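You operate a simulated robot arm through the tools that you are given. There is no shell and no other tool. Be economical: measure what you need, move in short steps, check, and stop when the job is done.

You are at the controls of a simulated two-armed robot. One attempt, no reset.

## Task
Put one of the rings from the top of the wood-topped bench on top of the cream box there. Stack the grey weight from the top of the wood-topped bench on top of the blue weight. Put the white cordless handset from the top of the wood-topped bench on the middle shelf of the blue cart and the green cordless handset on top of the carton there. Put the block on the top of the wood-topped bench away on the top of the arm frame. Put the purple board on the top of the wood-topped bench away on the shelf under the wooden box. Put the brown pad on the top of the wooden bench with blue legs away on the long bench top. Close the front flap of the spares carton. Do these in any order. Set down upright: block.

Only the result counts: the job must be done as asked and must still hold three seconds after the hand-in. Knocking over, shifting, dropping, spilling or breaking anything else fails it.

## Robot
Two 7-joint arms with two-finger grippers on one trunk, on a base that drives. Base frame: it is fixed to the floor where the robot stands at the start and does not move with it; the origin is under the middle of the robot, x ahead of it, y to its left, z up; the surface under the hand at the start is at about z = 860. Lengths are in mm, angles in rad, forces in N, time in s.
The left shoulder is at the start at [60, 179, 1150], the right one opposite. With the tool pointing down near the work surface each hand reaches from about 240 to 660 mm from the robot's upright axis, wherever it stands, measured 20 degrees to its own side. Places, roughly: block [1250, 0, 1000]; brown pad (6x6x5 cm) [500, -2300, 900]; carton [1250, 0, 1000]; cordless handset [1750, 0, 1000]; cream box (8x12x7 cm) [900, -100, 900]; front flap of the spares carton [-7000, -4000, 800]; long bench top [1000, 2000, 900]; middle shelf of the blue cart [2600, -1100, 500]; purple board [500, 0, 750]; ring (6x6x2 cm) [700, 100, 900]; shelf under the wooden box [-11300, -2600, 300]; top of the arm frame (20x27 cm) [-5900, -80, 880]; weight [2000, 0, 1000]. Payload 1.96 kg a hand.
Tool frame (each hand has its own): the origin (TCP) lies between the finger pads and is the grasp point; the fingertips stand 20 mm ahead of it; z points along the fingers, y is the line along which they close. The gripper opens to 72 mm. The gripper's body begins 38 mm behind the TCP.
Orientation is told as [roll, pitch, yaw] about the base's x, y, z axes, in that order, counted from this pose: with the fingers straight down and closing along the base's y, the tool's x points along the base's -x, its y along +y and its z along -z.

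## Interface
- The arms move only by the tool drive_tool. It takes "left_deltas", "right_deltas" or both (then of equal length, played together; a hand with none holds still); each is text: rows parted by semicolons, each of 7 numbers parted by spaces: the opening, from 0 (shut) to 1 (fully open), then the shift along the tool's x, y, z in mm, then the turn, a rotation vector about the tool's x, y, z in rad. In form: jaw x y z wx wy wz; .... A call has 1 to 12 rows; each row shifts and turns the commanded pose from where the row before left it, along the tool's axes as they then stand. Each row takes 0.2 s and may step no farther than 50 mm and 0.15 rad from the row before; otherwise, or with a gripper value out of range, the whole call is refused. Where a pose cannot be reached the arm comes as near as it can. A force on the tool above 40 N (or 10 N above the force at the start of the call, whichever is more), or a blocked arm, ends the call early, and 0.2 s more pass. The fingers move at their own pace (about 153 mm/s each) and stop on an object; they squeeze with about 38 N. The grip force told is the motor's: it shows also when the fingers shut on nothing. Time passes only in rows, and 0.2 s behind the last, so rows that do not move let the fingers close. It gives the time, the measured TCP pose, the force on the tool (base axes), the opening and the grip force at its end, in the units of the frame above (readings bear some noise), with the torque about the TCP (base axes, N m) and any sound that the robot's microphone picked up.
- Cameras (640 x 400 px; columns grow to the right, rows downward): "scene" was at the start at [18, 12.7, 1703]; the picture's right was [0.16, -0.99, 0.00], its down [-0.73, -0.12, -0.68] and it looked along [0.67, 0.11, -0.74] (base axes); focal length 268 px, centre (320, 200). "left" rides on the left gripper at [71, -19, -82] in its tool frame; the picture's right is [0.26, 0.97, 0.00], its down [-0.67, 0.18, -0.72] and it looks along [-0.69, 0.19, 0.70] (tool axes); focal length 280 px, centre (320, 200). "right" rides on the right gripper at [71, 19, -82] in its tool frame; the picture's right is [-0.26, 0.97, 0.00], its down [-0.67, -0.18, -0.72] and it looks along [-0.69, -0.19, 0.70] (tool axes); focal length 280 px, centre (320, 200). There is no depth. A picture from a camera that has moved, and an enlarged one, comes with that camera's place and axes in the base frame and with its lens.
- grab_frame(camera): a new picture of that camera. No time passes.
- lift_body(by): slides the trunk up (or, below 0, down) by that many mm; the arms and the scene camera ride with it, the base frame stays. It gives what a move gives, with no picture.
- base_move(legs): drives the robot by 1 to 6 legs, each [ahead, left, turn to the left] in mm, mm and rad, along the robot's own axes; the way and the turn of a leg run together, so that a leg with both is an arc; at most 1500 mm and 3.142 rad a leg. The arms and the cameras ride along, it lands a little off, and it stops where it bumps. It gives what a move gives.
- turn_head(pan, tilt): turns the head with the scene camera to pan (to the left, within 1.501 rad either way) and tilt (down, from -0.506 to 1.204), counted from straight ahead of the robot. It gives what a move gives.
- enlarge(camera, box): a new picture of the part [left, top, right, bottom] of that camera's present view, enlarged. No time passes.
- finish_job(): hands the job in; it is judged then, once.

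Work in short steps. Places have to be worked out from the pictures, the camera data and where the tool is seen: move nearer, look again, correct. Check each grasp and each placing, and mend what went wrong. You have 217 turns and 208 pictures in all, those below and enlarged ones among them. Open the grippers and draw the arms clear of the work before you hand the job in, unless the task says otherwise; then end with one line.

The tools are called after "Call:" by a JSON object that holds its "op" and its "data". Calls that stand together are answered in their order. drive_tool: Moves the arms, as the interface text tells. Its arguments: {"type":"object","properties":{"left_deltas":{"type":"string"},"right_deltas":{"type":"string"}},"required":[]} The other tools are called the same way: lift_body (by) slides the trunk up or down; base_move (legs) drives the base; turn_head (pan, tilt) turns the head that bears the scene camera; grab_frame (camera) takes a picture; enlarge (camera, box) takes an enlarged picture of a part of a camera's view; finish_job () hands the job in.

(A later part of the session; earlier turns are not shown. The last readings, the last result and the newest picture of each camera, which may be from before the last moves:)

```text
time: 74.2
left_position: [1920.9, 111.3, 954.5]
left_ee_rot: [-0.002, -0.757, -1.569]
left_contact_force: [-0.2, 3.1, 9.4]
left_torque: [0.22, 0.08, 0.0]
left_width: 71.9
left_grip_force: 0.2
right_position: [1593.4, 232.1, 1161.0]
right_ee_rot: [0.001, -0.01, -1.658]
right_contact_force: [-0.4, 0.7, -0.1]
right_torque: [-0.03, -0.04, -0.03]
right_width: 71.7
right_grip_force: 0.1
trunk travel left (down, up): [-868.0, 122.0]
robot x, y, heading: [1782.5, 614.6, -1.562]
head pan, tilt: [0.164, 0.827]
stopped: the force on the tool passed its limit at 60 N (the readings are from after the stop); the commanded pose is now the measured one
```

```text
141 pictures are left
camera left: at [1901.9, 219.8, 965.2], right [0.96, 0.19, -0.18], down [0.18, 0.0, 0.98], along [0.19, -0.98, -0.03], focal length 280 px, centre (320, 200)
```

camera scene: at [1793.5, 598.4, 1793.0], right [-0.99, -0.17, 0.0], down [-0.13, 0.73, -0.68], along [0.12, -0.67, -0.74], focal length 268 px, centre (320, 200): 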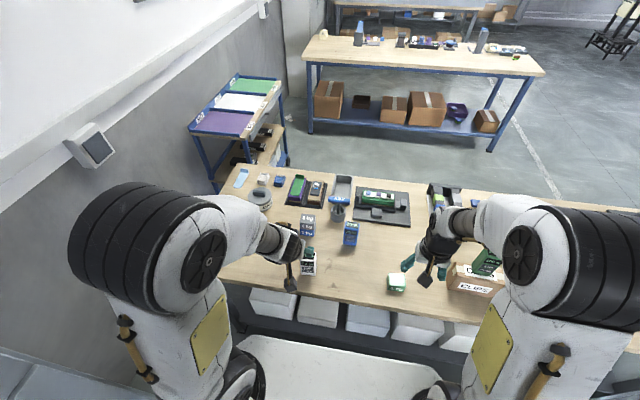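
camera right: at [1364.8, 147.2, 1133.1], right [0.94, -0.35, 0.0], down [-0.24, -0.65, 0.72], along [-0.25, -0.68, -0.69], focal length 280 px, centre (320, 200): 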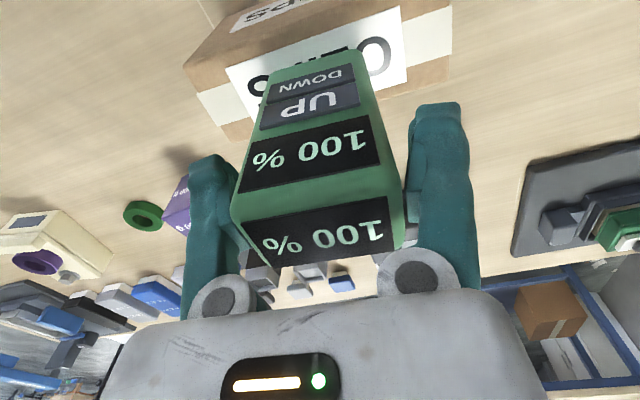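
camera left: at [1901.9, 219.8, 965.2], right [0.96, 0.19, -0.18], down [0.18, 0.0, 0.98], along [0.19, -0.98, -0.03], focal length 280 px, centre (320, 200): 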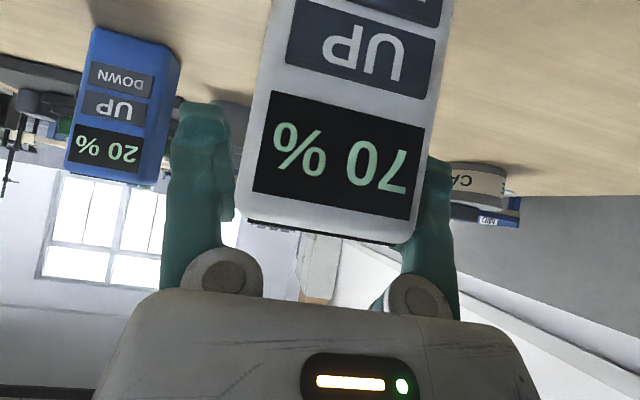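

The palm touched the handset's top edge; it is deep enough. I back off slightly and close.

Call:
{"op": "drive_tool", "data": {"left_deltas": "1 0 0 -4 0 0 0;1 0 0 0 0 0 0;0 0 0 0 0 0 0;0 0 0 0 0 0 0;0 0 0 0 0 0 0"}}

Call:
{"op": "grab_frame", "data": {"camera": "left"}}

```text
time: 75.4
left_position: [1921.5, 115.1, 957.1]
left_ee_rot: [-0.002, -0.754, -1.569]
left_contact_force: [0.5, -1.0, -0.5]
left_torque: [0.02, 0.04, 0.01]
left_width: 69.3
left_grip_force: 38.1
right_position: [1595.2, 231.0, 1161.5]
right_ee_rot: [-0.001, -0.006, -1.658]
right_contact_force: [0.2, -0.8, 0.2]
right_torque: [-0.01, 0.02, -0.03]
right_width: 72.1
right_grip_force: 0.1
trunk travel left (down, up): [-868.0, 122.0]
robot x, y, heading: [1776.5, 616.9, -1.562]
head pan, tilt: [0.164, 0.827]
```

```text
140 pictures are left
camera left: at [1902.1, 221.7, 968.1], right [0.96, 0.19, -0.18], down [0.18, 0.0, 0.98], along [0.19, -0.98, -0.04], focal length 280 px, centre (320, 200)
```

left: 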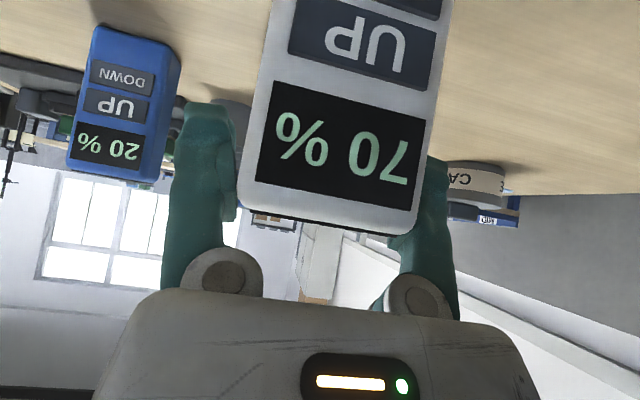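

Gripped (69.3 mm like the green one). I raise with the trunk and back away from the bench.

Call:
{"op": "lift_body", "data": {"by": 100}}

Call:
{"op": "base_move", "data": {"legs": [[-250, 0, 0]]}}

Call:
{"op": "grab_frame", "data": {"camera": "scene"}}

```text
time: 76.8
left_position: [1921.7, 113.9, 1057.6]
left_ee_rot: [-0.001, -0.754, -1.568]
left_contact_force: [0.3, 0.5, -2.8]
left_torque: [-0.05, 0.04, 0.01]
left_width: 69.5
left_grip_force: 38.3
right_position: [1593.8, 230.4, 1260.9]
right_ee_rot: [0.001, -0.007, -1.657]
right_contact_force: [-0.3, 0.1, 0.6]
right_torque: [0.0, 0.0, 0.02]
right_width: 72.0
right_grip_force: 0.1
trunk travel left (down, up): [-968.0, 22.0]
robot x, y, heading: [1779.6, 617.2, -1.564]
head pan, tilt: [0.164, 0.827]
```

```text
time: 78.6
left_position: [1919.3, 360.6, 1057.1]
left_ee_rot: [-0.001, -0.753, -1.569]
left_contact_force: [0.0, -0.2, -1.7]
left_torque: [-0.04, 0.01, 0.01]
left_width: 69.4
left_grip_force: 37.8
right_position: [1592.1, 477.5, 1259.9]
right_ee_rot: [0.0, -0.004, -1.657]
right_contact_force: [0.2, 0.4, -0.1]
right_torque: [0.05, -0.01, 0.0]
right_width: 71.8
right_grip_force: 0.0
trunk travel left (down, up): [-968.0, 22.0]
robot x, y, heading: [1778.2, 861.0, -1.558]
head pan, tilt: [0.164, 0.827]
```

```text
139 pictures are left
camera scene: at [1791.5, 844.5, 1876.5], right [-0.98, -0.17, 0.0], down [-0.13, 0.73, -0.68], along [0.12, -0.67, -0.74], focal length 268 px, centre (320, 200)
```

scene: 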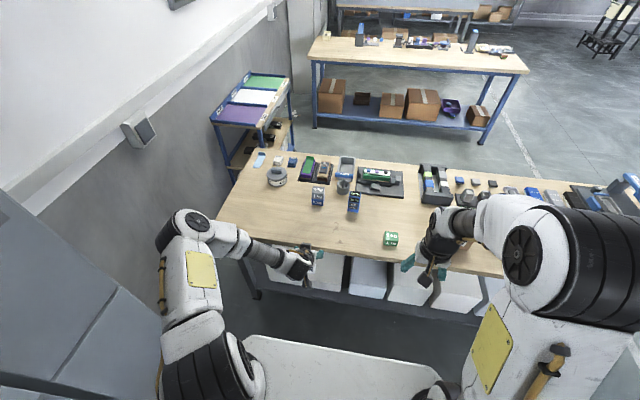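

Floor route: around the bench's near end, then down the corridor (y≈−1150) toward the cart, facing +x.

Call:
{"op": "base_move", "data": {"legs": [[0, -1500, 0], [0, -650, 0], [1400, 0, 0], [600, 0, 0], [0, 0, 1.571]]}}

Call:
{"op": "grab_frame", "data": {"camera": "scene"}}

```text
time: 102.6
left_position: [201.5, -1033.6, 1057.7]
left_ee_rot: [0.0, -0.753, 0.026]
left_contact_force: [1.4, -0.4, -1.7]
left_torque: [-0.03, -0.01, 0.0]
left_width: 69.2
left_grip_force: 37.8
right_position: [90.7, -1363.0, 1261.9]
right_ee_rot: [0.001, -0.006, -0.064]
right_contact_force: [0.0, -0.5, 0.3]
right_torque: [0.05, 0.0, -0.04]
right_width: 72.0
right_grip_force: 0.0
trunk travel left (down, up): [-968.0, 22.0]
robot x, y, heading: [-298.9, -1184.6, 0.032]
head pan, tilt: [0.164, 0.827]
```

```text
138 pictures are left
camera scene: at [-280.8, -1171.0, 1876.5], right [0.19, -0.98, 0.0], down [-0.72, -0.14, -0.68], along [0.66, 0.13, -0.74], focal length 268 px, centre (320, 200)
```

scene: 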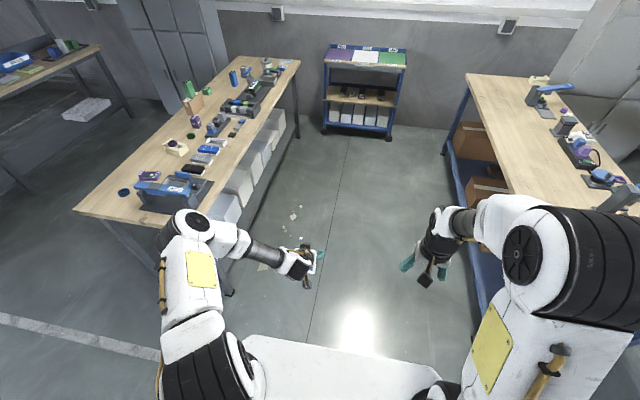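

The cart's front is at x≈2550, y −680…−1460. I drive up to about 1 m from it and look.

Call:
{"op": "base_move", "data": {"legs": [[0, 0, -0.032], [1400, 0, 0], [400, 0, 0]]}}

Call:
{"op": "turn_head", "data": {"pan": 0.0, "tilt": 0.7}}

Call:
{"op": "grab_frame", "data": {"camera": "scene"}}

```text
time: 112.0
left_position: [1995.8, -1048.7, 1058.5]
left_ee_rot: [-0.001, -0.756, -0.007]
left_contact_force: [-0.4, -0.6, -1.6]
left_torque: [0.01, -0.04, 0.0]
left_width: 69.5
left_grip_force: 37.7
right_position: [1875.8, -1375.9, 1261.6]
right_ee_rot: [-0.001, -0.005, -0.094]
right_contact_force: [1.1, -0.1, -0.1]
right_torque: [0.02, -0.02, 0.0]
right_width: 72.2
right_grip_force: 0.0
trunk travel left (down, up): [-968.0, 22.0]
robot x, y, heading: [1495.8, -1188.3, 0.002]
head pan, tilt: [0.164, 0.827]
```

```text
time: 112.7
left_position: [1997.1, -1048.4, 1057.4]
left_ee_rot: [-0.001, -0.753, -0.004]
left_contact_force: [0.6, 0.0, -1.7]
left_torque: [-0.02, 0.0, -0.01]
left_width: 69.0
left_grip_force: 38.3
right_position: [1877.3, -1374.9, 1261.2]
right_ee_rot: [0.0, -0.006, -0.095]
right_contact_force: [0.5, -0.1, -0.6]
right_torque: [0.01, -0.04, 0.0]
right_width: 71.8
right_grip_force: 0.1
trunk travel left (down, up): [-968.0, 22.0]
robot x, y, heading: [1488.0, -1182.4, 0.002]
head pan, tilt: [0.0, 0.7]
```

```text
137 pictures are left
camera scene: at [1517.8, -1185.4, 1887.0], right [0.0, -1.0, 0.0], down [-0.64, 0.0, -0.76], along [0.76, 0.0, -0.64], focal length 268 px, centre (320, 200)
```

scene: 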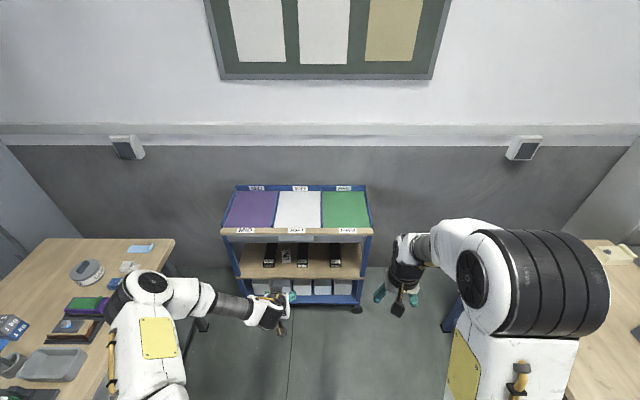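

I lower the trunk 430 mm (well clear of the cart) to see the middle shelf from a lower angle.

Call:
{"op": "lift_body", "data": {"by": -430}}

Call:
{"op": "grab_frame", "data": {"camera": "scene"}}

Call:
{"op": "enlarge", "data": {"camera": "scene", "box": [220, 130, 380, 230]}}

Call:
{"op": "grab_frame", "data": {"camera": "left"}}

```text
refused: -430 is not a number from -400 to 400
```

```text
136 pictures are left
camera scene: at [1517.8, -1185.4, 1887.0], right [0.0, -1.0, 0.0], down [-0.64, 0.0, -0.76], along [0.76, 0.0, -0.64], focal length 268 px, centre (320, 200)
```

scene: 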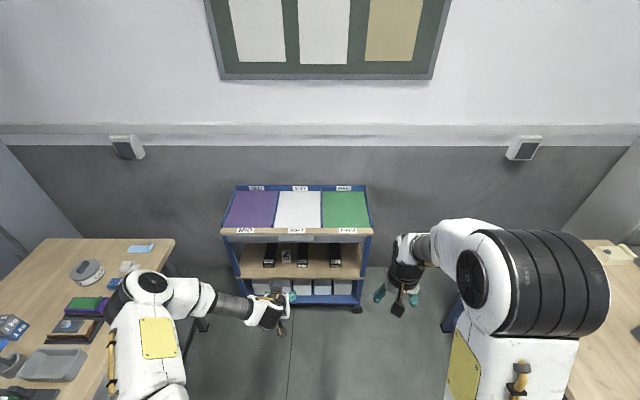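

```text
4.00 times, centred on (300, 180) of scene
camera zoom: at [1517.8, -1185.4, 1887.0], right [0.0, -1.0, 0.0], down [-0.64, 0.0, -0.76], along [0.76, 0.0, -0.64], focal length 1073 px, centre (400, 280)
```

zoom: 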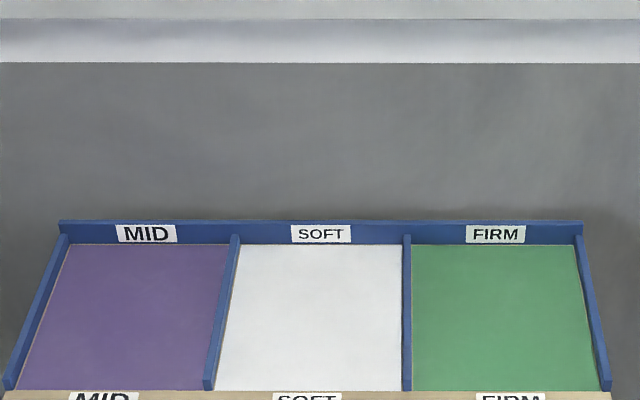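

```text
134 pictures are left
camera left: at [1889.3, -1068.1, 1067.9], right [-0.18, 0.97, -0.18], down [0.0, 0.18, 0.98], along [0.98, 0.18, -0.04], focal length 280 px, centre (320, 200)
```

left: 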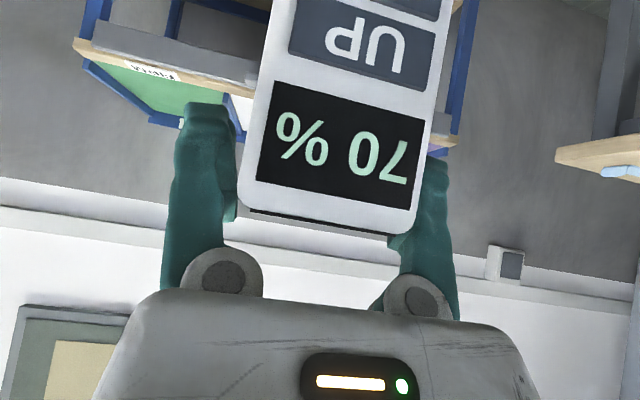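

Call:
{"op": "lift_body", "data": {"by": -400}}

Call:
{"op": "turn_head", "data": {"pan": 0.0, "tilt": 0.6}}

Call:
{"op": "enlarge", "data": {"camera": "scene", "box": [200, 130, 400, 300]}}

```text
time: 116.5
left_position: [1995.6, -1049.2, 657.2]
left_ee_rot: [-0.001, -0.754, -0.004]
left_contact_force: [-0.2, 0.3, -1.9]
left_torque: [0.01, 0.0, 0.02]
left_width: 69.2
left_grip_force: 38.8
right_position: [1876.5, -1375.0, 860.9]
right_ee_rot: [0.0, -0.006, -0.094]
right_contact_force: [0.5, 0.6, -0.2]
right_torque: [-0.03, -0.01, -0.01]
right_width: 72.1
right_grip_force: 0.1
trunk travel left (down, up): [-568.0, 422.0]
robot x, y, heading: [1492.4, -1185.8, 0.002]
head pan, tilt: [0.0, 0.7]
```

```text
time: 117.2
left_position: [1996.3, -1050.0, 656.2]
left_ee_rot: [0.0, -0.755, -0.003]
left_contact_force: [-0.7, -0.4, -2.0]
left_torque: [0.02, -0.01, -0.02]
left_width: 69.0
left_grip_force: 38.2
right_position: [1877.2, -1375.7, 861.3]
right_ee_rot: [0.0, -0.007, -0.093]
right_contact_force: [-0.8, 0.4, 0.3]
right_torque: [-0.01, 0.0, -0.03]
right_width: 71.9
right_grip_force: 0.1
trunk travel left (down, up): [-568.0, 422.0]
robot x, y, heading: [1490.2, -1185.7, 0.002]
head pan, tilt: [0.0, 0.6]
```

```text
2.35 times, centred on (300, 215) of scene
camera zoom: at [1520.6, -1185.4, 1495.7], right [0.0, -1.0, 0.0], down [-0.57, 0.0, -0.82], along [0.82, 0.0, -0.57], focal length 631 px, centre (367, 165)
```

zoom: 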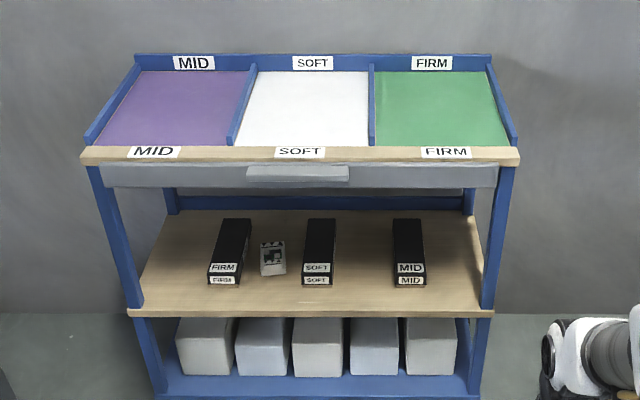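

Good view: the shelf (z≈455, front edge x≈2475) has a gap between SOFT and MID boxes at y≈−1178 with a free strip in front. I line up on it and approach partway.

Call:
{"op": "base_move", "data": {"legs": [[0, -128, 0], [400, 0, 0]]}}

Call:
{"op": "turn_head", "data": {"pan": 0.1, "tilt": 0.9}}

Call:
{"op": "grab_frame", "data": {"camera": "scene"}}

```text
time: 120.6
left_position: [2400.1, -1176.8, 656.4]
left_ee_rot: [-0.002, -0.755, -0.005]
left_contact_force: [-0.7, 0.1, -2.0]
left_torque: [0.04, -0.01, -0.02]
left_width: 69.0
left_grip_force: 37.2
right_position: [2280.8, -1502.4, 861.5]
right_ee_rot: [0.0, -0.007, -0.095]
right_contact_force: [-0.4, -0.3, -0.4]
right_torque: [0.02, 0.0, 0.0]
right_width: 72.1
right_grip_force: 0.0
trunk travel left (down, up): [-568.0, 422.0]
robot x, y, heading: [1897.9, -1309.4, 0.002]
head pan, tilt: [0.0, 0.6]
```

```text
time: 121.4
left_position: [2399.4, -1176.4, 657.4]
left_ee_rot: [-0.001, -0.755, -0.004]
left_contact_force: [0.6, 0.0, -2.2]
left_torque: [-0.04, -0.04, -0.05]
left_width: 69.1
left_grip_force: 38.4
right_position: [2279.8, -1502.9, 860.2]
right_ee_rot: [0.0, -0.006, -0.095]
right_contact_force: [0.3, 0.1, -0.6]
right_torque: [0.0, 0.01, 0.0]
right_width: 72.3
right_grip_force: 0.0
trunk travel left (down, up): [-568.0, 422.0]
robot x, y, heading: [1897.3, -1314.0, -0.003]
head pan, tilt: [0.099, 0.901]
```

```text
132 pictures are left
camera scene: at [1910.6, -1305.2, 1471.0], right [0.1, -0.99, 0.0], down [-0.78, -0.08, -0.62], along [0.62, 0.06, -0.78], focal length 268 px, centre (320, 200)
```

scene: 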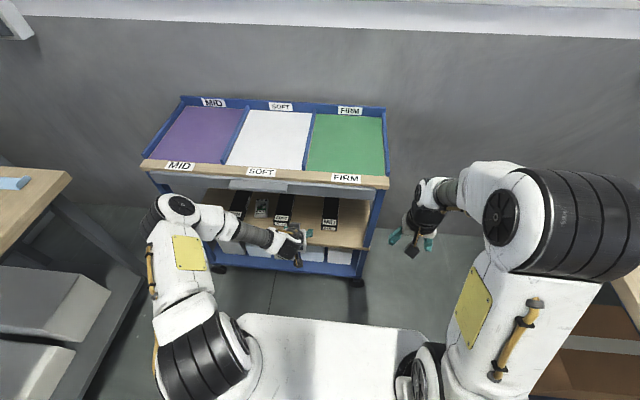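

Call:
{"op": "drive_tool", "data": {"right_deltas": "1 45 0 0 0 0 0;1 45 0 0 0 0 0;1 45 0 0 0 0 0"}}

Call:
{"op": "enlarge", "data": {"camera": "scene", "box": [190, 150, 390, 275]}}

Call:
{"op": "grab_frame", "data": {"camera": "left"}}

```text
time: 122.2
left_position: [2400.4, -1176.2, 658.2]
left_ee_rot: [-0.001, -0.753, -0.006]
left_contact_force: [0.7, 0.1, -2.0]
left_torque: [0.02, -0.01, -0.01]
left_width: 69.3
left_grip_force: 38.6
right_position: [2193.1, -1490.2, 866.0]
right_ee_rot: [0.0, -0.006, -0.096]
right_contact_force: [-0.4, 0.2, -0.3]
right_torque: [-0.01, 0.03, 0.01]
right_width: 72.1
right_grip_force: 0.1
right hand out of reach, approached as far as the arm can: row 3
trunk travel left (down, up): [-568.0, 422.0]
robot x, y, heading: [1891.9, -1312.5, -0.002]
head pan, tilt: [0.099, 0.901]
```

```text
3.20 times, centred on (290, 212) of scene
camera zoom: at [1911.0, -1305.0, 1470.9], right [0.1, -0.99, 0.0], down [-0.78, -0.08, -0.62], along [0.62, 0.06, -0.78], focal length 858 px, centre (416, 160)
```

zoom: 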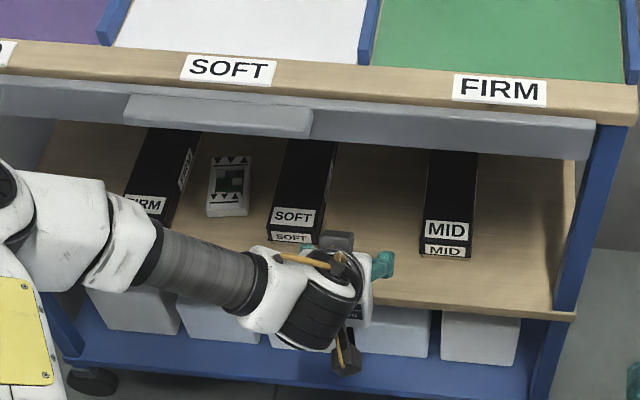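

```text
130 pictures are left
camera left: at [2292.4, -1195.3, 667.8], right [-0.18, 0.97, -0.18], down [0.0, 0.18, 0.98], along [0.98, 0.18, -0.04], focal length 280 px, centre (320, 200)
```

left: 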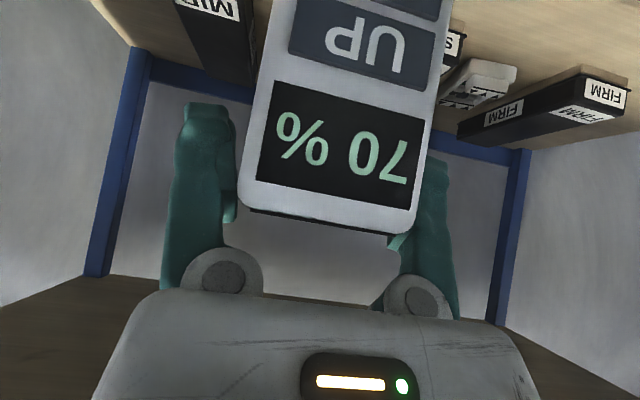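

Gap between SOFT and MID measured y −1100…−1249, box fronts x≈2548, shelf edge x≈2467. I drive ahead 125 mm so the handset stands at x≈2525.

Call:
{"op": "base_move", "data": {"legs": [[125, 0, 0]]}}

Call:
{"op": "enlarge", "data": {"camera": "scene", "box": [190, 150, 390, 275]}}

Call:
{"op": "grab_frame", "data": {"camera": "left"}}

```text
time: 123.6
left_position: [2522.0, -1177.5, 655.9]
left_ee_rot: [-0.004, -0.748, -0.006]
left_contact_force: [0.2, 0.3, -2.7]
left_torque: [0.03, -0.01, 0.0]
left_width: 69.2
left_grip_force: 38.2
right_position: [2317.8, -1490.6, 864.1]
right_ee_rot: [0.0, -0.005, -0.095]
right_contact_force: [0.2, 0.3, -0.4]
right_torque: [-0.03, 0.02, -0.02]
right_width: 71.9
right_grip_force: 0.0
trunk travel left (down, up): [-568.0, 422.0]
robot x, y, heading: [2024.3, -1312.8, 0.003]
head pan, tilt: [0.099, 0.901]
stopped in leg 1: the robot was blocked; the commanded pose is now the measured one
```

```text
3.20 times, centred on (290, 212) of scene
camera zoom: at [2035.9, -1304.8, 1470.9], right [0.1, -0.99, 0.0], down [-0.78, -0.08, -0.62], along [0.62, 0.06, -0.78], focal length 858 px, centre (416, 160)
```

zoom: 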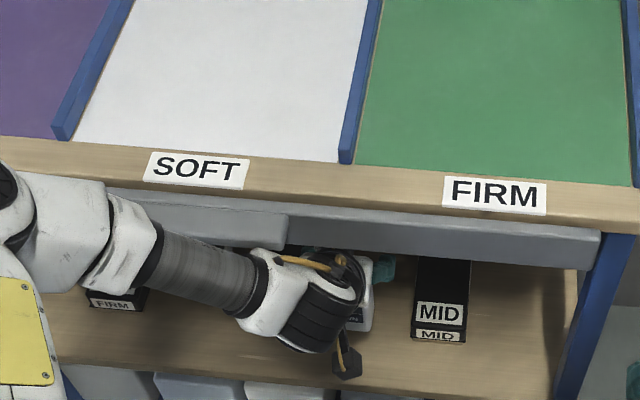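

```text
128 pictures are left
camera left: at [2414.6, -1195.5, 667.1], right [-0.18, 0.97, -0.18], down [0.01, 0.19, 0.98], along [0.98, 0.18, -0.04], focal length 280 px, centre (320, 200)
```

left: 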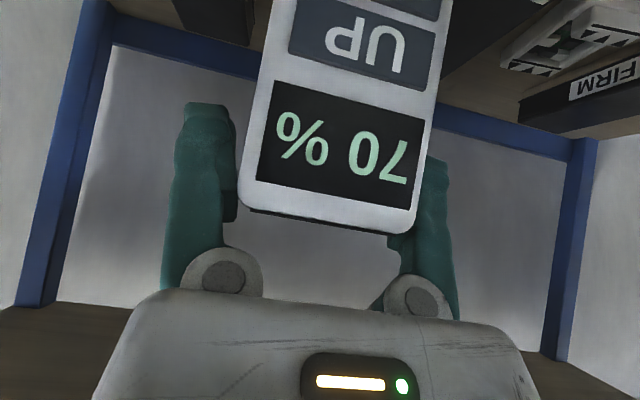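

The base was blocked at the very end; TCP x=2522 is enough. I back off 8 mm to release any contact, then lower with the trunk.

Call:
{"op": "base_move", "data": {"legs": [[-8, 0, 0]]}}

Call:
{"op": "lift_body", "data": {"by": -80}}

Call:
{"op": "grab_frame", "data": {"camera": "scene"}}

Call:
{"op": "grab_frame", "data": {"camera": "left"}}

```text
time: 124.3
left_position: [2513.3, -1177.4, 654.9]
left_ee_rot: [-0.003, -0.749, -0.006]
left_contact_force: [-0.2, 1.2, -1.9]
left_torque: [0.0, -0.02, 0.0]
left_width: 69.2
left_grip_force: 38.3
right_position: [2310.0, -1491.2, 864.4]
right_ee_rot: [0.0, -0.005, -0.096]
right_contact_force: [-0.9, -0.1, -0.4]
right_torque: [-0.04, -0.04, -0.01]
right_width: 72.1
right_grip_force: 0.0
trunk travel left (down, up): [-568.0, 422.0]
robot x, y, heading: [2010.3, -1309.5, 0.002]
head pan, tilt: [0.099, 0.901]
```

```text
time: 125.5
left_position: [2513.5, -1177.2, 575.8]
left_ee_rot: [-0.002, -0.748, -0.008]
left_contact_force: [-0.7, -0.6, -2.4]
left_torque: [-0.01, -0.03, 0.0]
left_width: 69.0
left_grip_force: 37.9
right_position: [2310.7, -1490.7, 783.6]
right_ee_rot: [0.0, -0.004, -0.095]
right_contact_force: [0.5, 0.1, 0.3]
right_torque: [-0.01, 0.0, -0.03]
right_width: 72.0
right_grip_force: 0.1
trunk travel left (down, up): [-488.0, 502.0]
robot x, y, heading: [2012.1, -1311.3, 0.006]
head pan, tilt: [0.099, 0.901]
```

```text
127 pictures are left
camera scene: at [2028.1, -1304.9, 1390.9], right [0.1, -0.99, 0.0], down [-0.78, -0.08, -0.62], along [0.62, 0.06, -0.78], focal length 268 px, centre (320, 200)
```

scene: 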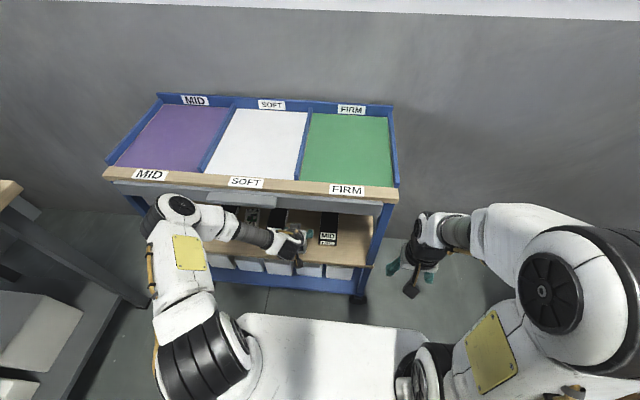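

```text
126 pictures are left
camera left: at [2406.8, -1195.5, 587.2], right [-0.18, 0.97, -0.18], down [0.01, 0.19, 0.98], along [0.98, 0.18, -0.04], focal length 280 px, centre (320, 200)
```

left: 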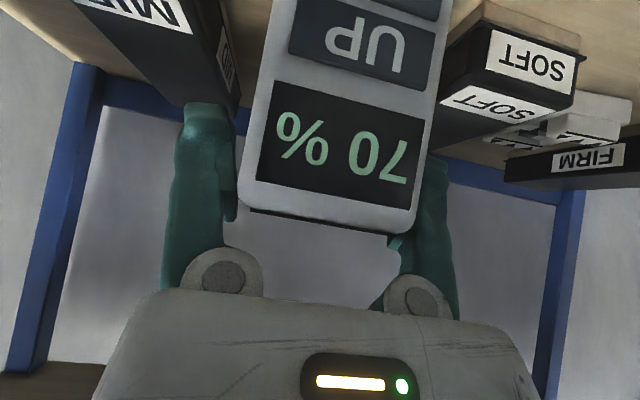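

Handset is between the boxes, ~25 mm above. I lower further in small trunk steps.

Call:
{"op": "lift_body", "data": {"by": -14}}

Call:
{"op": "lift_body", "data": {"by": -4}}

```text
time: 126.1
left_position: [2513.9, -1177.7, 561.7]
left_ee_rot: [-0.005, -0.749, -0.006]
left_contact_force: [0.2, -0.5, -2.6]
left_torque: [0.0, 0.02, 0.0]
left_width: 69.0
left_grip_force: 37.9
right_position: [2309.9, -1490.2, 770.6]
right_ee_rot: [-0.001, -0.005, -0.094]
right_contact_force: [-1.1, 0.6, 0.0]
right_torque: [-0.01, 0.02, 0.0]
right_width: 72.0
right_grip_force: 0.1
trunk travel left (down, up): [-474.0, 516.0]
robot x, y, heading: [2014.2, -1313.8, 0.002]
head pan, tilt: [0.099, 0.901]
```

```text
time: 126.7
left_position: [2514.3, -1177.5, 557.7]
left_ee_rot: [-0.004, -0.751, -0.007]
left_contact_force: [-0.9, 0.6, -0.6]
left_torque: [-0.03, 0.04, 0.0]
left_width: 69.4
left_grip_force: 37.1
right_position: [2310.0, -1489.8, 766.3]
right_ee_rot: [-0.001, -0.006, -0.096]
right_contact_force: [-0.5, -1.0, -0.1]
right_torque: [0.02, 0.04, -0.01]
right_width: 72.0
right_grip_force: 0.1
trunk travel left (down, up): [-470.0, 520.0]
robot x, y, heading: [2014.3, -1308.7, 0.004]
head pan, tilt: [0.099, 0.901]
```

Call:
{"op": "lift_body", "data": {"by": -1.5}}

```text
time: 127.2
left_position: [2514.3, -1177.9, 557.4]
left_ee_rot: [-0.002, -0.751, -0.007]
left_contact_force: [-2.8, 1.6, 11.9]
left_torque: [-0.01, 0.17, 0.0]
left_width: 69.1
left_grip_force: 37.4
right_position: [2309.1, -1490.8, 766.6]
right_ee_rot: [-0.001, -0.008, -0.095]
right_contact_force: [-0.3, 0.3, -0.3]
right_torque: [0.04, 0.0, 0.02]
right_width: 72.0
right_grip_force: 0.1
trunk travel left (down, up): [-469.0, 521.0]
robot x, y, heading: [2012.3, -1314.5, 0.002]
head pan, tilt: [0.099, 0.901]
```

Contact (+12 N): the handset stands on the shelf. I release and withdraw straight back along the tool axis.

Call:
{"op": "drive_tool", "data": {"left_deltas": "1 0 0 0 0 0 0;1 0 0 0 0 0 0;1 0 0 0 0 0 0"}}

Call:
{"op": "grab_frame", "data": {"camera": "left"}}

```text
time: 128.0
left_position: [2514.5, -1176.6, 556.4]
left_ee_rot: [-0.003, -0.748, -0.007]
left_contact_force: [-0.5, 0.3, 0.1]
left_torque: [-0.04, -0.02, 0.0]
left_width: 72.1
left_grip_force: 0.1
right_position: [2310.8, -1490.2, 764.7]
right_ee_rot: [-0.001, -0.005, -0.094]
right_contact_force: [-0.2, 0.0, 0.3]
right_torque: [0.0, 0.01, 0.0]
right_width: 71.8
right_grip_force: 0.1
trunk travel left (down, up): [-469.0, 521.0]
robot x, y, heading: [2015.4, -1312.8, 0.003]
head pan, tilt: [0.099, 0.901]
```

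```text
125 pictures are left
camera left: at [2406.8, -1195.5, 567.6], right [-0.18, 0.97, -0.18], down [0.01, 0.19, 0.98], along [0.98, 0.18, -0.04], focal length 280 px, centre (320, 200)
```

left: 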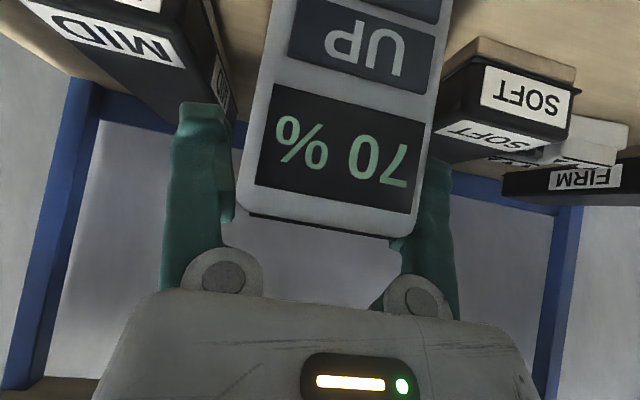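

Call:
{"op": "drive_tool", "data": {"left_deltas": "1 0 0 -10 0 0 0;1 0 0 -15 0 0 0;1 0 0 -20 0 0 0;1 10 0 -25 0 0 0;1 0 0 0 0 0 0"}}

Call:
{"op": "grab_frame", "data": {"camera": "left"}}

```text
time: 129.2
left_position: [2458.1, -1176.4, 602.4]
left_ee_rot: [-0.003, -0.747, -0.005]
left_contact_force: [-0.1, -0.8, -1.3]
left_torque: [0.01, 0.03, 0.0]
left_width: 71.9
left_grip_force: 0.0
right_position: [2311.0, -1489.8, 766.3]
right_ee_rot: [-0.001, -0.005, -0.094]
right_contact_force: [0.5, 0.3, -0.3]
right_torque: [-0.01, -0.04, 0.01]
right_width: 71.9
right_grip_force: 0.2
trunk travel left (down, up): [-469.0, 521.0]
robot x, y, heading: [2013.9, -1307.8, 0.002]
head pan, tilt: [0.099, 0.901]
```

```text
124 pictures are left
camera left: at [2350.9, -1194.4, 613.0], right [-0.18, 0.97, -0.18], down [0.01, 0.19, 0.98], along [0.98, 0.18, -0.04], focal length 280 px, centre (320, 200)
```

left: 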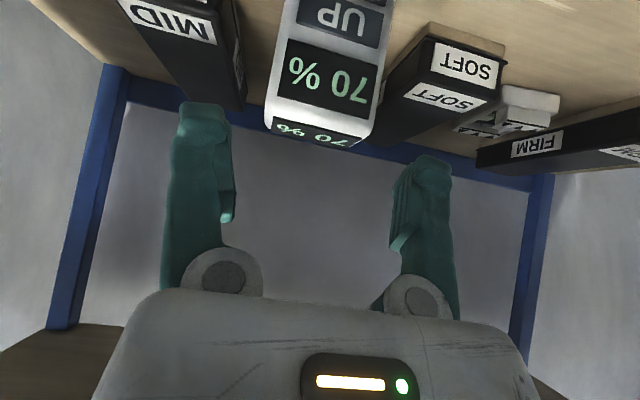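

White handset stands safely on the middle shelf. I back away, raise the trunk, and re-point the left hand down.

Call:
{"op": "base_move", "data": {"legs": [[-600, 0, 0]]}}

Call:
{"op": "lift_body", "data": {"by": 400}}

Call:
{"op": "drive_tool", "data": {"left_deltas": "1 0 0 -20 0 0.15 0;1 0 0 -20 0 0.15 0;1 0 0 -20 0 0.15 0;1 0 0 -20 0 0.15 0;1 0 0 -20 0 0.147 0;1 0 0 -20 0 0 0;1 0 0 0 0 0 0"}}

```text
time: 132.6
left_position: [1859.5, -1178.2, 602.6]
left_ee_rot: [-0.004, -0.748, -0.006]
left_contact_force: [-0.5, -0.1, 0.0]
left_torque: [-0.01, -0.01, 0.0]
left_width: 71.8
left_grip_force: 0.1
right_position: [1711.3, -1492.1, 765.7]
right_ee_rot: [0.001, -0.007, -0.092]
right_contact_force: [-0.8, -0.3, -0.3]
right_torque: [-0.04, 0.02, -0.02]
right_width: 72.0
right_grip_force: 0.0
trunk travel left (down, up): [-469.0, 521.0]
robot x, y, heading: [1412.3, -1314.6, 0.007]
head pan, tilt: [0.099, 0.901]
```

```text
time: 136.4
left_position: [1859.2, -1177.8, 1001.0]
left_ee_rot: [-0.004, -0.746, -0.005]
left_contact_force: [0.4, 0.5, -0.1]
left_torque: [-0.02, 0.0, 0.01]
left_width: 72.1
left_grip_force: 0.1
right_position: [1710.6, -1491.5, 1165.9]
right_ee_rot: [0.0, -0.007, -0.093]
right_contact_force: [-0.1, 0.2, -0.8]
right_torque: [-0.01, 0.0, 0.02]
right_width: 72.2
right_grip_force: 0.0
trunk travel left (down, up): [-869.0, 121.0]
robot x, y, heading: [1412.4, -1315.0, 0.001]
head pan, tilt: [0.099, 0.901]
```

```text
time: 138.0
left_position: [1815.9, -1178.3, 1110.6]
left_ee_rot: [-0.003, -0.002, -0.007]
left_contact_force: [-0.1, 0.6, 0.4]
left_torque: [-0.03, 0.04, -0.02]
left_width: 71.9
left_grip_force: 0.0
right_position: [1711.6, -1491.7, 1164.9]
right_ee_rot: [0.001, -0.007, -0.094]
right_contact_force: [-0.1, 0.2, 0.2]
right_torque: [-0.03, -0.01, 0.02]
right_width: 71.9
right_grip_force: 0.2
trunk travel left (down, up): [-869.0, 121.0]
robot x, y, heading: [1412.2, -1314.1, 0.003]
head pan, tilt: [0.099, 0.901]
```

Now drive back along the corridor and over to the end of the blue-legged bench.

Call:
{"op": "base_move", "data": {"legs": [[-1450, 0, 0], [0, -820, 0]]}}

Call:
{"op": "turn_head", "data": {"pan": 0.0, "tilt": 0.8}}

Call:
{"op": "grab_frame", "data": {"camera": "scene"}}

```text
time: 149.1
left_position: [380.7, -2000.3, 1110.8]
left_ee_rot: [-0.004, -0.001, -0.004]
left_contact_force: [-0.2, -0.3, -0.3]
left_torque: [0.0, 0.0, -0.01]
left_width: 72.1
left_grip_force: 0.0
right_position: [273.8, -2313.8, 1165.8]
right_ee_rot: [0.0, -0.005, -0.092]
right_contact_force: [-1.0, 0.0, -0.1]
right_torque: [0.0, 0.02, 0.01]
right_width: 72.3
right_grip_force: 0.0
trunk travel left (down, up): [-869.0, 121.0]
robot x, y, heading: [-20.4, -2137.9, 0.001]
head pan, tilt: [0.099, 0.901]
```

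```text
time: 149.8
left_position: [378.7, -2000.8, 1109.9]
left_ee_rot: [-0.001, -0.003, -0.006]
left_contact_force: [0.2, 0.0, 0.2]
left_torque: [-0.01, 0.01, 0.03]
left_width: 72.1
left_grip_force: 0.0
right_position: [273.7, -2314.8, 1165.8]
right_ee_rot: [0.0, -0.006, -0.09]
right_contact_force: [-0.7, 0.3, 0.6]
right_torque: [-0.01, 0.0, 0.01]
right_width: 72.1
right_grip_force: 0.1
trunk travel left (down, up): [-869.0, 121.0]
robot x, y, heading: [-23.8, -2139.2, 0.002]
head pan, tilt: [0.0, 0.799]
```

```text
123 pictures are left
camera scene: at [-3.1, -2137.7, 1779.3], right [0.01, -1.0, 0.0], down [-0.72, 0.0, -0.7], along [0.7, 0.0, -0.72], focal length 268 px, centre (320, 200)
```

scene: 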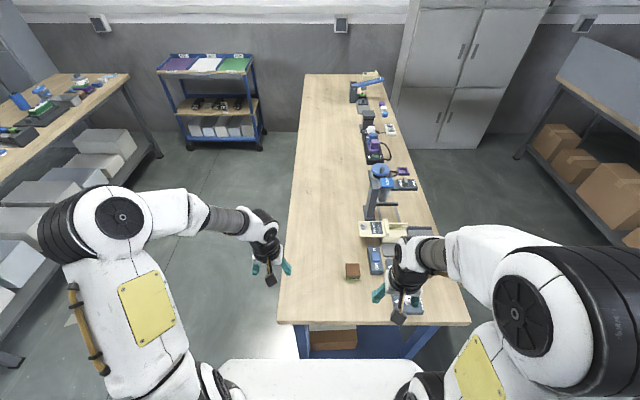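

Call:
{"op": "enlarge", "data": {"camera": "scene", "box": [280, 200, 440, 330]}}

```text
3.08 times, centred on (360, 265) of scene
camera zoom: at [-3.1, -2137.7, 1779.3], right [0.01, -1.0, 0.0], down [-0.72, 0.0, -0.7], along [0.7, 0.0, -0.72], focal length 825 px, centre (197, 0)
```

zoom: 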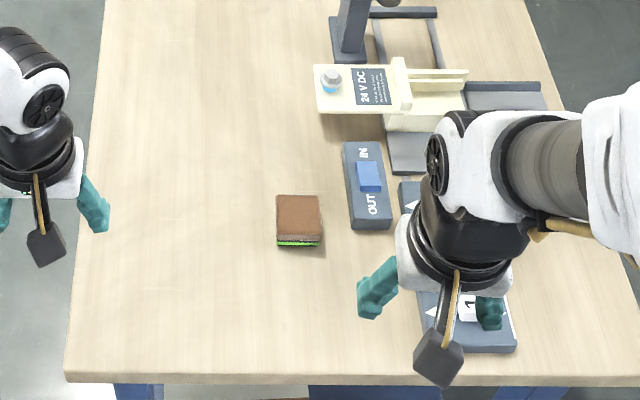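

Pad top centre ≈ (495,−2256), ~53 mm wide. The right hand goes over it.

Call:
{"op": "drive_tool", "data": {"right_deltas": "1 -36 13.1 25 0 0 0;1 -36 13.1 25 0 0 0;1 -36 13.1 25 0 0 0;1 -36 13.1 25 0 0 0;1 -36 13.1 25 0 0 0;1 -35 13.1 25 0 0 0;1 0 0 0 0 0 -0.09;1 0 0 0 0 0 0"}}

Call:
{"op": "grab_frame", "data": {"camera": "right"}}

```text
time: 151.6
left_position: [378.9, -2000.5, 1109.5]
left_ee_rot: [-0.003, -0.001, -0.004]
left_contact_force: [-0.4, -0.8, 0.8]
left_torque: [-0.02, 0.0, -0.03]
left_width: 72.0
left_grip_force: 0.1
right_position: [495.8, -2254.9, 1016.1]
right_ee_rot: [0.001, -0.005, 0.0]
right_contact_force: [-0.1, 0.0, -1.3]
right_torque: [-0.02, 0.0, -0.01]
right_width: 72.2
right_grip_force: 0.0
trunk travel left (down, up): [-869.0, 121.0]
robot x, y, heading: [-25.0, -2140.4, 0.005]
head pan, tilt: [0.0, 0.799]
```

```text
121 pictures are left
camera right: at [424.9, -2236.7, 1097.9], right [0.26, 0.96, 0.0], down [0.67, -0.18, 0.72], along [0.69, -0.19, -0.69], focal length 280 px, centre (320, 200)
```

right: 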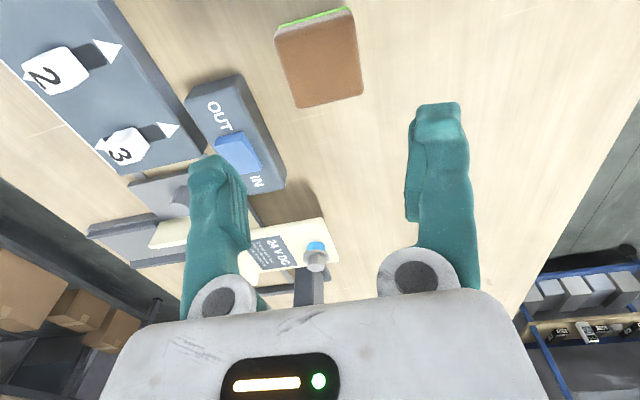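

Pad centred under the hand, top z≈900. I descend and grip the brown part.

Call:
{"op": "drive_tool", "data": {"right_deltas": "1 0 0 40 0 0 0;1 0 0 40 0 0 0;1 0 0 33 0 0 0;1 0 0 10 0 0 0;1 0 0 0 0 0 0;0 0 0 0 0 0 0;0 0 0 0 0 0 0;0 0 0 0 0 0 0"}}

Call:
{"op": "grab_frame", "data": {"camera": "right"}}

```text
time: 153.4
left_position: [379.1, -1999.9, 1109.8]
left_ee_rot: [-0.001, -0.001, -0.005]
left_contact_force: [0.0, 0.1, -1.2]
left_torque: [0.02, 0.02, -0.02]
left_width: 72.0
left_grip_force: 0.1
right_position: [497.8, -2254.9, 893.6]
right_ee_rot: [-0.001, -0.003, -0.002]
right_contact_force: [-0.1, -0.1, -0.3]
right_torque: [0.0, -0.03, -0.03]
right_width: 53.7
right_grip_force: 38.1
trunk travel left (down, up): [-869.0, 121.0]
robot x, y, heading: [-25.3, -2138.0, 0.005]
head pan, tilt: [0.0, 0.799]
```

```text
120 pictures are left
camera right: at [426.0, -2236.6, 974.8], right [0.26, 0.96, 0.0], down [0.67, -0.18, 0.72], along [0.69, -0.19, -0.69], focal length 280 px, centre (320, 200)
```

right: 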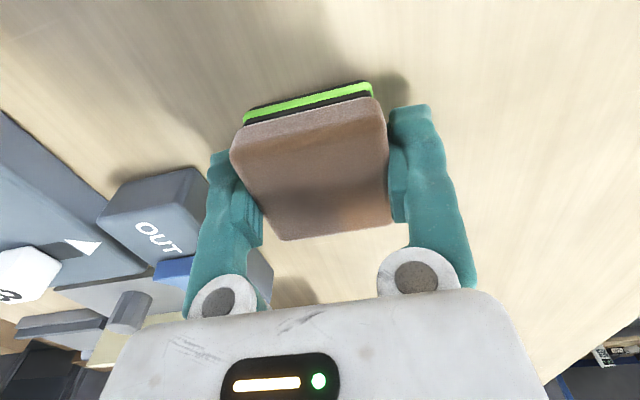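

Gripped (53.7 mm). I lift and check that it comes cleanly.

Call:
{"op": "drive_tool", "data": {"right_deltas": "0 0 0 -20 0 0 0;0 0 0 -40 0 0 0;0 0 0 -40 0 0 0;0 0 0 -40 0 0 0;0 0 0 -40 0 0 0;0 0 0 0 0 0 0"}}

Call:
{"op": "grab_frame", "data": {"camera": "right"}}

```text
time: 154.8
left_position: [379.9, -1999.8, 1109.3]
left_ee_rot: [-0.001, 0.001, -0.005]
left_contact_force: [-0.1, -0.3, -0.3]
left_torque: [-0.02, -0.03, 0.01]
left_width: 71.9
left_grip_force: 0.0
right_position: [496.7, -2255.9, 1072.1]
right_ee_rot: [0.0, -0.005, 0.001]
right_contact_force: [-0.4, -1.2, 0.0]
right_torque: [0.0, 0.03, -0.01]
right_width: 53.4
right_grip_force: 38.3
trunk travel left (down, up): [-869.0, 121.0]
robot x, y, heading: [-23.5, -2135.8, 0.006]
head pan, tilt: [0.0, 0.799]
```

```text
119 pictures are left
camera right: at [425.7, -2237.0, 1154.4], right [0.26, 0.96, 0.0], down [0.67, -0.18, 0.72], along [0.69, -0.19, -0.69], focal length 280 px, centre (320, 200)
```

right: 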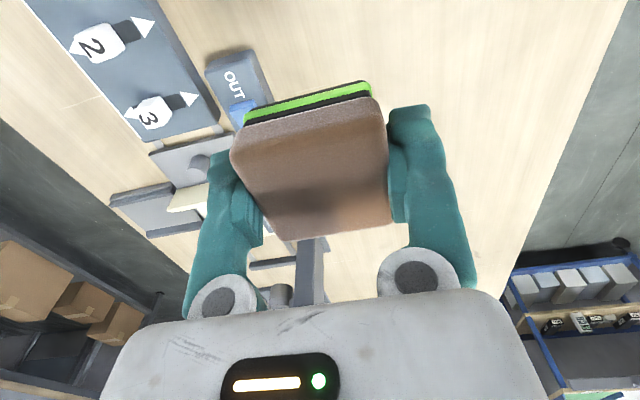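

Pad held cleanly. I drive around to the long bench on the far side, first to the open floor at y≈1150.

Call:
{"op": "base_move", "data": {"legs": [[-350, 0, 0], [0, 1500, 0], [0, 1500, 0], [0, 290, 0]]}}

Call:
{"op": "turn_head", "data": {"pan": 0.9, "tilt": 0.6}}

Call:
{"op": "grab_frame", "data": {"camera": "scene"}}

```text
time: 172.8
left_position: [22.9, 1293.0, 1109.7]
left_ee_rot: [-0.004, -0.003, -0.011]
left_contact_force: [-0.4, 0.8, -0.1]
left_torque: [0.01, 0.02, 0.0]
left_width: 71.7
left_grip_force: 0.2
right_position: [137.1, 1036.6, 1072.6]
right_ee_rot: [-0.001, -0.005, -0.007]
right_contact_force: [0.0, -0.1, -1.7]
right_torque: [0.05, -0.02, -0.01]
right_width: 53.3
right_grip_force: 38.3
trunk travel left (down, up): [-869.0, 121.0]
robot x, y, heading: [-379.9, 1160.5, -0.002]
head pan, tilt: [0.0, 0.799]
```

```text
time: 174.0
left_position: [22.1, 1293.3, 1109.4]
left_ee_rot: [-0.002, -0.001, -0.008]
left_contact_force: [-0.5, -0.5, 0.1]
left_torque: [-0.02, 0.02, -0.02]
left_width: 71.9
left_grip_force: 0.1
right_position: [137.2, 1038.6, 1073.1]
right_ee_rot: [-0.003, -0.004, -0.007]
right_contact_force: [-0.5, 0.6, 0.2]
right_torque: [-0.01, -0.02, 0.02]
right_width: 53.5
right_grip_force: 38.0
trunk travel left (down, up): [-869.0, 121.0]
robot x, y, heading: [-382.2, 1157.8, -0.002]
head pan, tilt: [0.901, 0.6]
```

```text
118 pictures are left
camera scene: at [-386.8, 1228.3, 1796.2], right [0.78, -0.62, 0.0], down [-0.35, -0.44, -0.82], along [0.51, 0.65, -0.57], focal length 268 px, centre (320, 200)
```

scene: 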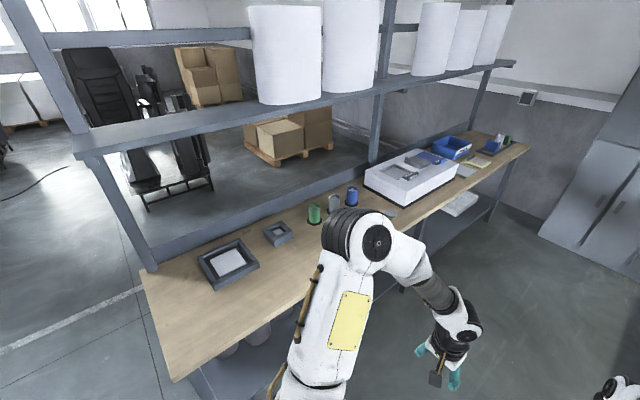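

The long bench starts around x≈−500, front edge y≈1790, with a clear front strip near x≈−100. I turn to face it and bring the pad over (−100,1900).

Call:
{"op": "base_move", "data": {"legs": [[0, 0, 1.573], [0, -160, 0], [225, 0, 0]]}}

Call:
{"op": "turn_head", "data": {"pan": 0.0, "tilt": 0.85}}

Call:
{"op": "grab_frame", "data": {"camera": "scene"}}

Call:
{"op": "grab_frame", "data": {"camera": "right"}}

```text
time: 180.6
left_position: [-361.2, 1787.0, 1109.4]
left_ee_rot: [-0.002, -0.001, 1.574]
left_contact_force: [-0.4, 0.3, 0.9]
left_torque: [0.0, 0.02, 0.0]
left_width: 72.1
left_grip_force: 0.1
right_position: [-107.4, 1905.5, 1073.7]
right_ee_rot: [0.0, -0.007, 1.577]
right_contact_force: [0.6, 0.1, -1.2]
right_torque: [0.0, 0.01, 0.0]
right_width: 53.0
right_grip_force: 38.0
trunk travel left (down, up): [-869.0, 121.0]
robot x, y, heading: [-223.2, 1388.9, 1.581]
head pan, tilt: [0.901, 0.6]
```

```text
time: 181.8
left_position: [-361.6, 1789.0, 1109.2]
left_ee_rot: [-0.002, -0.003, 1.572]
left_contact_force: [0.0, -0.9, 0.7]
left_torque: [-0.01, 0.01, 0.0]
left_width: 72.1
left_grip_force: 0.0
right_position: [-107.9, 1906.9, 1072.6]
right_ee_rot: [0.0, -0.006, 1.577]
right_contact_force: [0.0, -0.3, -0.3]
right_torque: [-0.01, -0.05, 0.01]
right_width: 53.2
right_grip_force: 38.4
trunk travel left (down, up): [-869.0, 121.0]
robot x, y, heading: [-223.0, 1385.1, 1.586]
head pan, tilt: [0.0, 0.85]
```

```text
117 pictures are left
camera scene: at [-223.3, 1404.4, 1775.3], right [1.0, 0.01, 0.0], down [0.01, -0.75, -0.66], along [-0.01, 0.66, -0.75], focal length 268 px, centre (320, 200)
```

scene: 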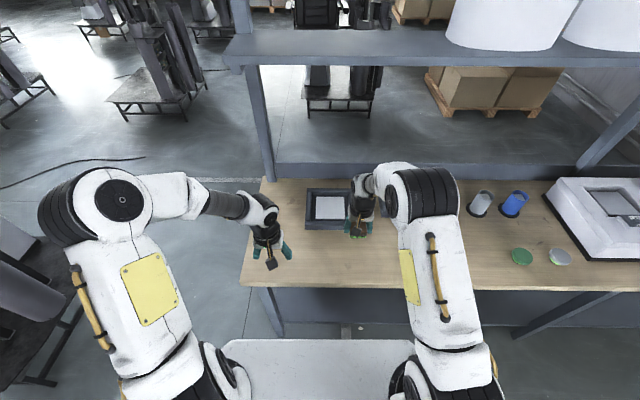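

```text
116 pictures are left
camera right: at [-126.3, 1834.6, 1154.2], right [-0.97, 0.26, 0.0], down [0.18, 0.67, 0.72], along [0.18, 0.7, -0.69], focal length 280 px, centre (320, 200)
```

right: 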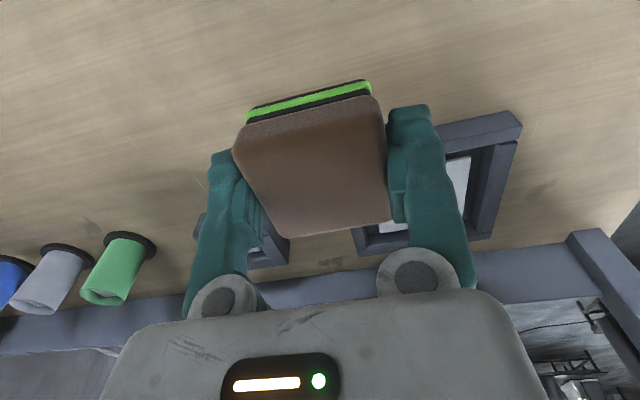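

The spot below is clear. I lower quickly to near the surface, then gently.

Call:
{"op": "drive_tool", "data": {"right_deltas": "0 0 0 45 0 0 0;0 0 0 45 0 0 0;0 0 0 40 0 0 0;0 0 0 0 0 0 0"}}

Call:
{"op": "grab_frame", "data": {"camera": "right"}}

```text
time: 182.8
left_position: [-363.1, 1787.7, 1108.0]
left_ee_rot: [0.0, -0.002, 1.572]
left_contact_force: [0.3, 0.0, -0.4]
left_torque: [0.01, 0.05, -0.03]
left_width: 72.0
left_grip_force: 0.1
right_position: [-107.8, 1906.7, 944.6]
right_ee_rot: [0.0, -0.007, 1.575]
right_contact_force: [-1.0, 0.3, -0.3]
right_torque: [-0.03, 0.02, 0.03]
right_width: 53.5
right_grip_force: 38.2
trunk travel left (down, up): [-869.0, 121.0]
robot x, y, heading: [-224.8, 1385.9, 1.584]
head pan, tilt: [0.0, 0.85]
```

```text
115 pictures are left
camera right: at [-126.5, 1834.6, 1025.0], right [-0.97, 0.26, 0.0], down [0.18, 0.67, 0.72], along [0.18, 0.7, -0.69], focal length 280 px, centre (320, 200)
```

right: 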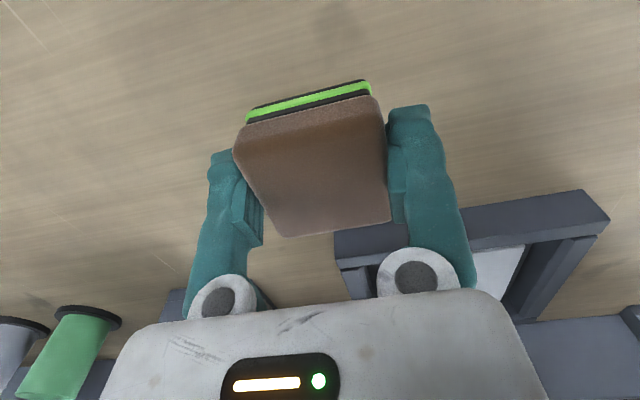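

Call:
{"op": "drive_tool", "data": {"right_deltas": "0 0 0 20 0 0 0;0 0 0 15 0 0 0;0 0 0 6 0 0 0;0 0 0 3 0 0 0;0 0 0 2 0 0 0;0 0 0 2 0 0 0;0 0 0 2 0 0 0;0 0 0 0 0 0 0"}}

```text
time: 184.6
left_position: [-363.5, 1787.0, 1110.8]
left_ee_rot: [-0.004, -0.002, 1.572]
left_contact_force: [0.5, 0.0, 0.6]
left_torque: [0.02, 0.01, 0.01]
left_width: 72.3
left_grip_force: 0.0
right_position: [-107.5, 1908.3, 896.3]
right_ee_rot: [-0.002, -0.012, 1.577]
right_contact_force: [1.1, 4.2, 28.7]
right_torque: [-0.43, -0.01, 0.0]
right_width: 53.2
right_grip_force: 38.0
trunk travel left (down, up): [-869.0, 121.0]
robot x, y, heading: [-225.2, 1388.6, 1.589]
head pan, tilt: [0.0, 0.85]
```

Contact on the bench. I ease 1.5 mm, release, and rise.

Call:
{"op": "drive_tool", "data": {"right_deltas": "0 0 0 -1.5 0 0 0;1 0 0 0 0 0 0;1 0 0 0 0 0 0;1 0 0 -20 0 0 0;1 0 0 -45 0 0 0;1 0 0 -45 0 0 0;1 0 0 -45 0 0 0;1 0 0 -45 0 0 0;1 0 0 0 0 0 0"}}

Call:
{"op": "grab_frame", "data": {"camera": "right"}}

```text
time: 186.6
left_position: [-363.5, 1788.4, 1109.9]
left_ee_rot: [-0.003, 0.0, 1.572]
left_contact_force: [-0.8, -0.1, -0.5]
left_torque: [0.0, -0.01, 0.03]
left_width: 71.9
left_grip_force: 0.1
right_position: [-107.4, 1908.2, 1094.6]
right_ee_rot: [-0.001, -0.005, 1.576]
right_contact_force: [0.4, 0.5, -0.2]
right_torque: [0.01, 0.0, -0.01]
right_width: 72.2
right_grip_force: 0.2
trunk travel left (down, up): [-869.0, 121.0]
robot x, y, heading: [-222.8, 1385.6, 1.584]
head pan, tilt: [0.0, 0.85]
```

```text
114 pictures are left
camera right: at [-126.2, 1835.4, 1176.6], right [-0.97, 0.26, 0.0], down [0.18, 0.67, 0.72], along [0.18, 0.69, -0.7], focal length 280 px, centre (320, 200)
```

right: 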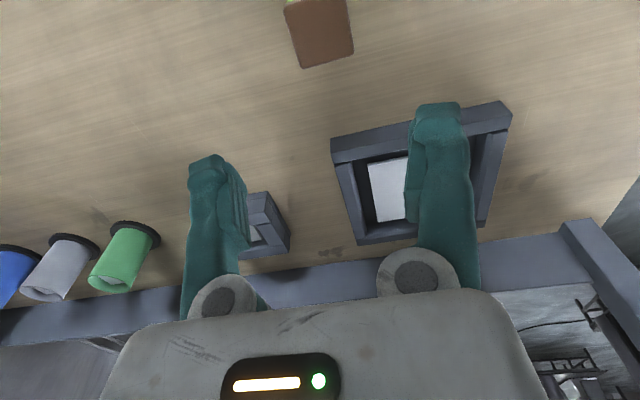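

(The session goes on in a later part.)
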